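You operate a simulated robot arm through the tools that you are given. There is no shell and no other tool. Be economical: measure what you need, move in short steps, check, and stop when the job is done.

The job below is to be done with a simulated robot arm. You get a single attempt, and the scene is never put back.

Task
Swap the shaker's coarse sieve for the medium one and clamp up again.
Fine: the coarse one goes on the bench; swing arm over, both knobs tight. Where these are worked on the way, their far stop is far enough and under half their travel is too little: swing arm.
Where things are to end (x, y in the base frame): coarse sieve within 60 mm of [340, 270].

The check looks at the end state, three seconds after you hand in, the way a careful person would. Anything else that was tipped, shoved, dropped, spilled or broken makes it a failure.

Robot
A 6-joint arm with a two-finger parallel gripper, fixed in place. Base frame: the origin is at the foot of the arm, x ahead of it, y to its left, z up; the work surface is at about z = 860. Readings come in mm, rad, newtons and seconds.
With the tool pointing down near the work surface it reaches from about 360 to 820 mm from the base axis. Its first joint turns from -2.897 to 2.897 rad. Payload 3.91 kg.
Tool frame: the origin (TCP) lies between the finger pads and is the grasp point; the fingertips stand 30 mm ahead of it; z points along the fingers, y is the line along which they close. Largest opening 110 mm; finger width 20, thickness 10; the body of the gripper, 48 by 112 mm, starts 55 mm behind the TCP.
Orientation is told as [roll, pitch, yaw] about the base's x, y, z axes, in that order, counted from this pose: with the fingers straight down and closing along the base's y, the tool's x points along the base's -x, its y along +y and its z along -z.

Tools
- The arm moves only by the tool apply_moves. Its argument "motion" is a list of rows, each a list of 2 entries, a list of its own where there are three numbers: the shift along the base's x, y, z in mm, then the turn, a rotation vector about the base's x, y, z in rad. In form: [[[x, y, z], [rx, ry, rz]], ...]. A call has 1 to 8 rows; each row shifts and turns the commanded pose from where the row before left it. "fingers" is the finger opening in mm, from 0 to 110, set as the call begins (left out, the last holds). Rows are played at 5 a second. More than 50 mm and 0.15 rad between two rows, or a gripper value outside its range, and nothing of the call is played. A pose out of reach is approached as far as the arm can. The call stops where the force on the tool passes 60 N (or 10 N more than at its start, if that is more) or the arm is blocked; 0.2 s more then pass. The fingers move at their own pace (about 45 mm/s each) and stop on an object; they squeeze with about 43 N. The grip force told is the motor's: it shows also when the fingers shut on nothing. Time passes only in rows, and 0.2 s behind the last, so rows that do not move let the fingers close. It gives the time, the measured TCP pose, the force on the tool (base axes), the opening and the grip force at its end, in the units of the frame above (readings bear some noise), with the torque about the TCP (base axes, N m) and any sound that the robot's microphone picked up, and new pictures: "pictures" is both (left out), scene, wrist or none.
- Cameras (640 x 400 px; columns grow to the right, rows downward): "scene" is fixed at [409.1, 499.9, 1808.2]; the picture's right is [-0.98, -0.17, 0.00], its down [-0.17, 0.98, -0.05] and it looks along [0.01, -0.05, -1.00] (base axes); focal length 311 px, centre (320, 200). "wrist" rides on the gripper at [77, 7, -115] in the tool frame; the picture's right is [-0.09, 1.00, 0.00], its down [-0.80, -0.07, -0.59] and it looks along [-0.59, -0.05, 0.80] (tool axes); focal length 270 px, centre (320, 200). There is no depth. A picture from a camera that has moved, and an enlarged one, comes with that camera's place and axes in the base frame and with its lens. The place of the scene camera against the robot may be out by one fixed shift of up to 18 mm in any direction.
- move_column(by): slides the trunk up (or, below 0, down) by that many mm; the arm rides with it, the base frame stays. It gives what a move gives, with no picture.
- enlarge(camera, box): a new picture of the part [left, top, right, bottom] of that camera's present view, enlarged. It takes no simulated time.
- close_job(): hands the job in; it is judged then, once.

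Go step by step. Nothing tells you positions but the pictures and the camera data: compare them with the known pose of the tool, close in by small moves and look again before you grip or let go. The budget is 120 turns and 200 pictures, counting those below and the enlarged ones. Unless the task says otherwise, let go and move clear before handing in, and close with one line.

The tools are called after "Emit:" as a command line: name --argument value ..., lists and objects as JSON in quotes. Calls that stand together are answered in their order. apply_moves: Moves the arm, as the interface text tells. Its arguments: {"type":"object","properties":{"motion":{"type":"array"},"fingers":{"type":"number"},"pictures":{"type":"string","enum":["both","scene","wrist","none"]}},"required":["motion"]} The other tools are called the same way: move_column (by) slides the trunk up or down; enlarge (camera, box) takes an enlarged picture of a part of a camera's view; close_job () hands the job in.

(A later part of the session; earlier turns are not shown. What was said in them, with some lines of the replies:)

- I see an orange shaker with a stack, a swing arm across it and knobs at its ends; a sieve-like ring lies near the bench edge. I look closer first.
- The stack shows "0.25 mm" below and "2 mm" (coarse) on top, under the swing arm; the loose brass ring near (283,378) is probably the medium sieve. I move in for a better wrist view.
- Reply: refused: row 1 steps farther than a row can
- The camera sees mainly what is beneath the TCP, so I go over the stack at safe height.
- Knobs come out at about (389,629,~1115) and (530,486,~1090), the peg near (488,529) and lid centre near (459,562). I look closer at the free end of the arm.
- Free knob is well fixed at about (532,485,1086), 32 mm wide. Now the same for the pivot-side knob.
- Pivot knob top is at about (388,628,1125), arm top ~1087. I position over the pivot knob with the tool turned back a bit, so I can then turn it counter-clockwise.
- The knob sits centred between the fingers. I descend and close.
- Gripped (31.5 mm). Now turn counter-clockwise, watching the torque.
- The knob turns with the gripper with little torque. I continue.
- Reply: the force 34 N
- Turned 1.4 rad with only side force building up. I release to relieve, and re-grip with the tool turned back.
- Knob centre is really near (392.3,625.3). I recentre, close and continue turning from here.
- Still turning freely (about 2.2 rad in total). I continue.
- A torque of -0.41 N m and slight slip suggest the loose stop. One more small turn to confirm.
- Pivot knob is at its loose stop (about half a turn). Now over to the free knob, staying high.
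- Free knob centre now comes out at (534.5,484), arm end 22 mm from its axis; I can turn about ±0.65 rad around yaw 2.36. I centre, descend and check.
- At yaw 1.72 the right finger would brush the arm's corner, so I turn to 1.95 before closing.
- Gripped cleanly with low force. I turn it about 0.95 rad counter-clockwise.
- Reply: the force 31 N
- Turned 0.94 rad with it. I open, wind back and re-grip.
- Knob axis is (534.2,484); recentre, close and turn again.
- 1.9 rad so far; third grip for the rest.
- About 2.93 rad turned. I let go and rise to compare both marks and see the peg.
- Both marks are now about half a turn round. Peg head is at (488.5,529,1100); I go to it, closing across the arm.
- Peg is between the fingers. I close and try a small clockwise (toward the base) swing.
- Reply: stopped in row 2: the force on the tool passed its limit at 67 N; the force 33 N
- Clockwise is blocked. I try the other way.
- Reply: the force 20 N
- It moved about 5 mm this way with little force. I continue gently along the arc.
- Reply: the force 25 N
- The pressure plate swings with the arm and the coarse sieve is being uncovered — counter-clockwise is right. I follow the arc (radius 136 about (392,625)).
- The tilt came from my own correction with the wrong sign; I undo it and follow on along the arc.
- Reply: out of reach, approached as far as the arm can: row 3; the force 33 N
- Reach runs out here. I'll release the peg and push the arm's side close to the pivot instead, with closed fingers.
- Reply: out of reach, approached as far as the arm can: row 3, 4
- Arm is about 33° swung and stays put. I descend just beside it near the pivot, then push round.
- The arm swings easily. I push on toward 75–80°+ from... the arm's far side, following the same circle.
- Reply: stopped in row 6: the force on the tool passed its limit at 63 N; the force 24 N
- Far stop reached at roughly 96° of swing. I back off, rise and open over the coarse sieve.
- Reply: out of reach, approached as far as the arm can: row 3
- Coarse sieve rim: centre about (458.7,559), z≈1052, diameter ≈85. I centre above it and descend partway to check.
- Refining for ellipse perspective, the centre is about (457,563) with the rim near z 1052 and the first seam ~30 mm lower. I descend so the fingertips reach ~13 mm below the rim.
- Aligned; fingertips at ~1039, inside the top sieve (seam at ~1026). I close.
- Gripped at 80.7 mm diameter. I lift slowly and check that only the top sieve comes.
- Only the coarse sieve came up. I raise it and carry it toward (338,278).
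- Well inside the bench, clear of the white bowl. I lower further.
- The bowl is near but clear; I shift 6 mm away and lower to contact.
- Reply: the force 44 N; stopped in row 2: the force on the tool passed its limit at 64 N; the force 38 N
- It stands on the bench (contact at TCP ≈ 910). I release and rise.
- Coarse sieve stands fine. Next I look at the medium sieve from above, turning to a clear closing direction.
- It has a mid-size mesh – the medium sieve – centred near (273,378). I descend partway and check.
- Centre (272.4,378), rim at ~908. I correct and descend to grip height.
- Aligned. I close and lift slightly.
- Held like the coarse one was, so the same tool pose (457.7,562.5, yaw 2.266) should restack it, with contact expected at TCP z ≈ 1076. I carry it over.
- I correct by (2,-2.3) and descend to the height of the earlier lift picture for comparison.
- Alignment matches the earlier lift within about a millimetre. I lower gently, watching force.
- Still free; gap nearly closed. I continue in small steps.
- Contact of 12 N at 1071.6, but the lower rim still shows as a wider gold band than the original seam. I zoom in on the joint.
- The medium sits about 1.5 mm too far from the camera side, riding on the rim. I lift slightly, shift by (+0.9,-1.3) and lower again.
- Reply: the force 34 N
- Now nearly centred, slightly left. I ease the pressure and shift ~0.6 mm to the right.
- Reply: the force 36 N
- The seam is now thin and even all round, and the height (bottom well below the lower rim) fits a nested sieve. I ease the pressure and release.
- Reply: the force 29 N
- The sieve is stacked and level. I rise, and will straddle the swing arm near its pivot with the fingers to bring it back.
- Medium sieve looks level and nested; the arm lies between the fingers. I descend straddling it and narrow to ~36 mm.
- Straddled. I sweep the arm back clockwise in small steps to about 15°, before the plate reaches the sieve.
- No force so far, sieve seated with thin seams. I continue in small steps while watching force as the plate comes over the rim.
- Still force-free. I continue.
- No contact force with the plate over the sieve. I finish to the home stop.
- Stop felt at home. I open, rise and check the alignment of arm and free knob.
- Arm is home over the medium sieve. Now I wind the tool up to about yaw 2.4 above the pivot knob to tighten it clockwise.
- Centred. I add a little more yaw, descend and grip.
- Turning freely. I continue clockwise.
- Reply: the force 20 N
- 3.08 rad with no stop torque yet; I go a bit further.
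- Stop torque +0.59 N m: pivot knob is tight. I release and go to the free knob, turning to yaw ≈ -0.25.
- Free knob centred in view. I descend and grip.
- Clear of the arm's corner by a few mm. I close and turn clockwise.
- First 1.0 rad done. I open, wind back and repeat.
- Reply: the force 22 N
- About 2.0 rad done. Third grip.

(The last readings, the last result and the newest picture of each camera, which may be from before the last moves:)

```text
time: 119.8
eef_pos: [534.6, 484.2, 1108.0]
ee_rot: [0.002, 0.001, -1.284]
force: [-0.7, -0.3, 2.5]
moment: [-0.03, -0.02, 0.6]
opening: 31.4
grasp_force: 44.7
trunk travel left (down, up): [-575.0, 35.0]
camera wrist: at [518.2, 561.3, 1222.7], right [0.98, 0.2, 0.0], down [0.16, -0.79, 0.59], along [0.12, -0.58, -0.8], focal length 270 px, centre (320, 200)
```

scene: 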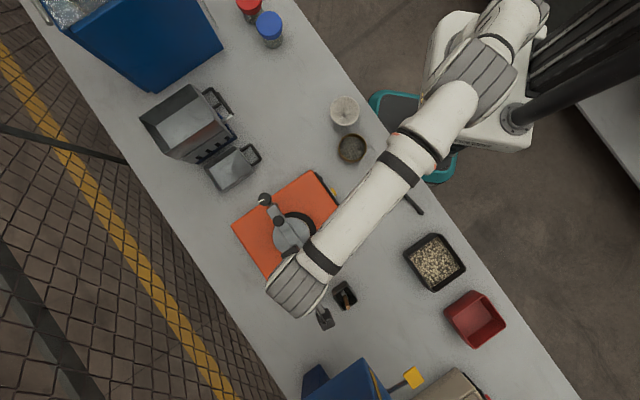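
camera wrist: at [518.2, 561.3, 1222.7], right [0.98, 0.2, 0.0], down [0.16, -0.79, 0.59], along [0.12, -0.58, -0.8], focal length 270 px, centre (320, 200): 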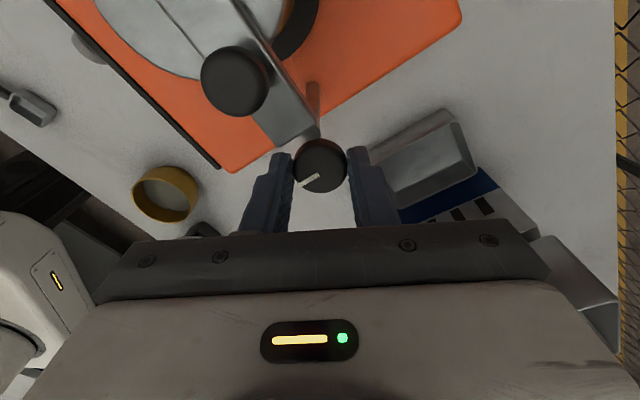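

Torque +0.6 N m: free knob is at its tight stop. I release, rise and look at everything.

Emit:
apply_moves --motion '[[[0, 0, 0], [0, 0, 0]], [[0, 0, 0], [0, 0, 0]], [[0, 0, 40], [0, 0, 0]], [[0, 0, 45], [0, 0, 0.1]], [[-20, -40, 0], [0, 0, 0.1]], [[-25, -40, 0], [0, 0, 0.1]], [[-25, -40, 0], [0, 0, 0.1]], [[-25, -40, 0], [0, 0, 0.1]]]' --fingers 60 --pictures "none"

Emit:
apply_moves --motion '[[[-25, -40, 0], [0, 0, 0]], [[-20, -30, 0], [0, 0, 0]], [[0, 0, 0], [0, 0, 0]]]' --pictures "both"

Emit:
enlarge --camera "scene" --box '[220, 90, 420, 310]'

Emit:
enlarge --camera "scene" --box '[230, 170, 360, 300]'

```text
time: 121.6
eef_pos: [441.2, 322.6, 1193.2]
ee_rot: [0.003, 0.0, -0.781]
force: [-0.2, 0.4, 1.0]
moment: [0.04, -0.01, 0.01]
opening: 60.5
grasp_force: 0.1
trunk travel left (down, up): [-575.0, 35.0]
```

```text
time: 122.4
eef_pos: [398.6, 254.7, 1194.0]
ee_rot: [0.001, -0.001, -0.783]
force: [-0.1, -0.7, -0.2]
moment: [0.01, -0.04, 0.03]
opening: 60.3
grasp_force: 0.1
trunk travel left (down, up): [-575.0, 35.0]
camera wrist: at [346.9, 314.4, 1308.1], right [0.76, 0.64, 0.0], down [0.52, -0.62, 0.59], along [0.38, -0.45, -0.8], focal length 270 px, centre (320, 200)
```

scene: 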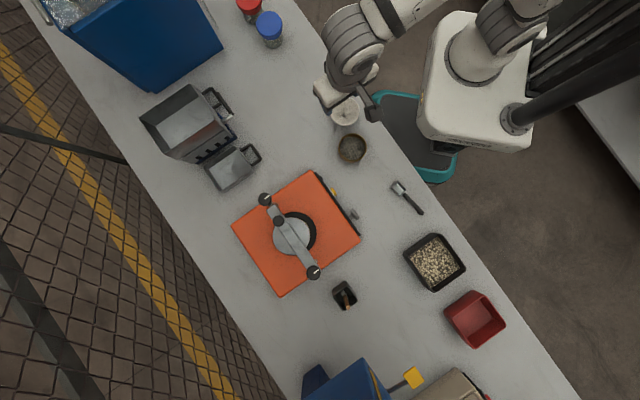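
wrist: 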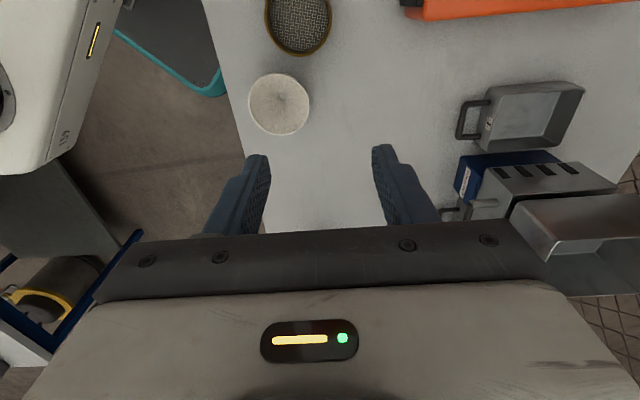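

```text
1.82 times, centred on (320, 200) of scene
camera zoom: at [409.1, 499.9, 1808.2], right [-0.98, -0.17, 0.0], down [-0.17, 0.98, -0.05], along [0.01, -0.05, -1.0], focal length 565 px, centre (320, 200)
```

zoom: 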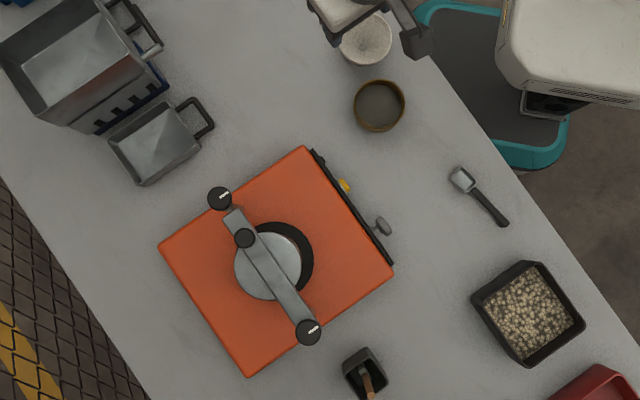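

```text
3.08 times, centred on (295, 235) of scene
camera zoom: at [409.1, 499.9, 1808.2], right [-0.98, -0.17, 0.0], down [-0.17, 0.98, -0.05], along [0.01, -0.05, -1.0], focal length 956 px, centre (397, 92)
```

zoom: 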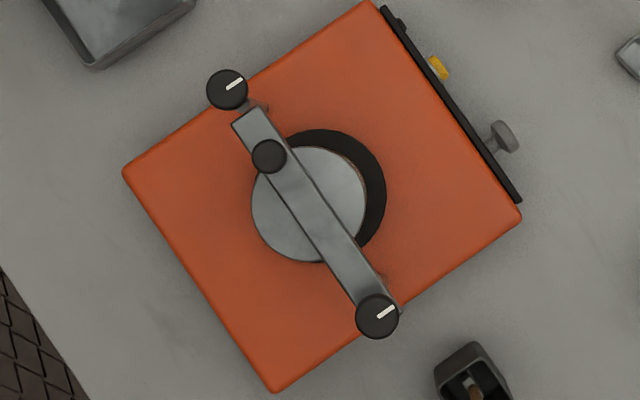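

Both knob marks are back where they started, the arm is home over the medium sieve, and the coarse sieve stands on the bench near (337,285). Nothing else moved, so I hand in.

Emit:
close_job

```text
The job is handed in.
```

The medium sieve (label seen as "1 …") is on the shaker. The swing arm is back over it, and both knobs are turned to their tight stops. The coarse sieve stands on the bench near (337, 285), about 15 mm from the target.
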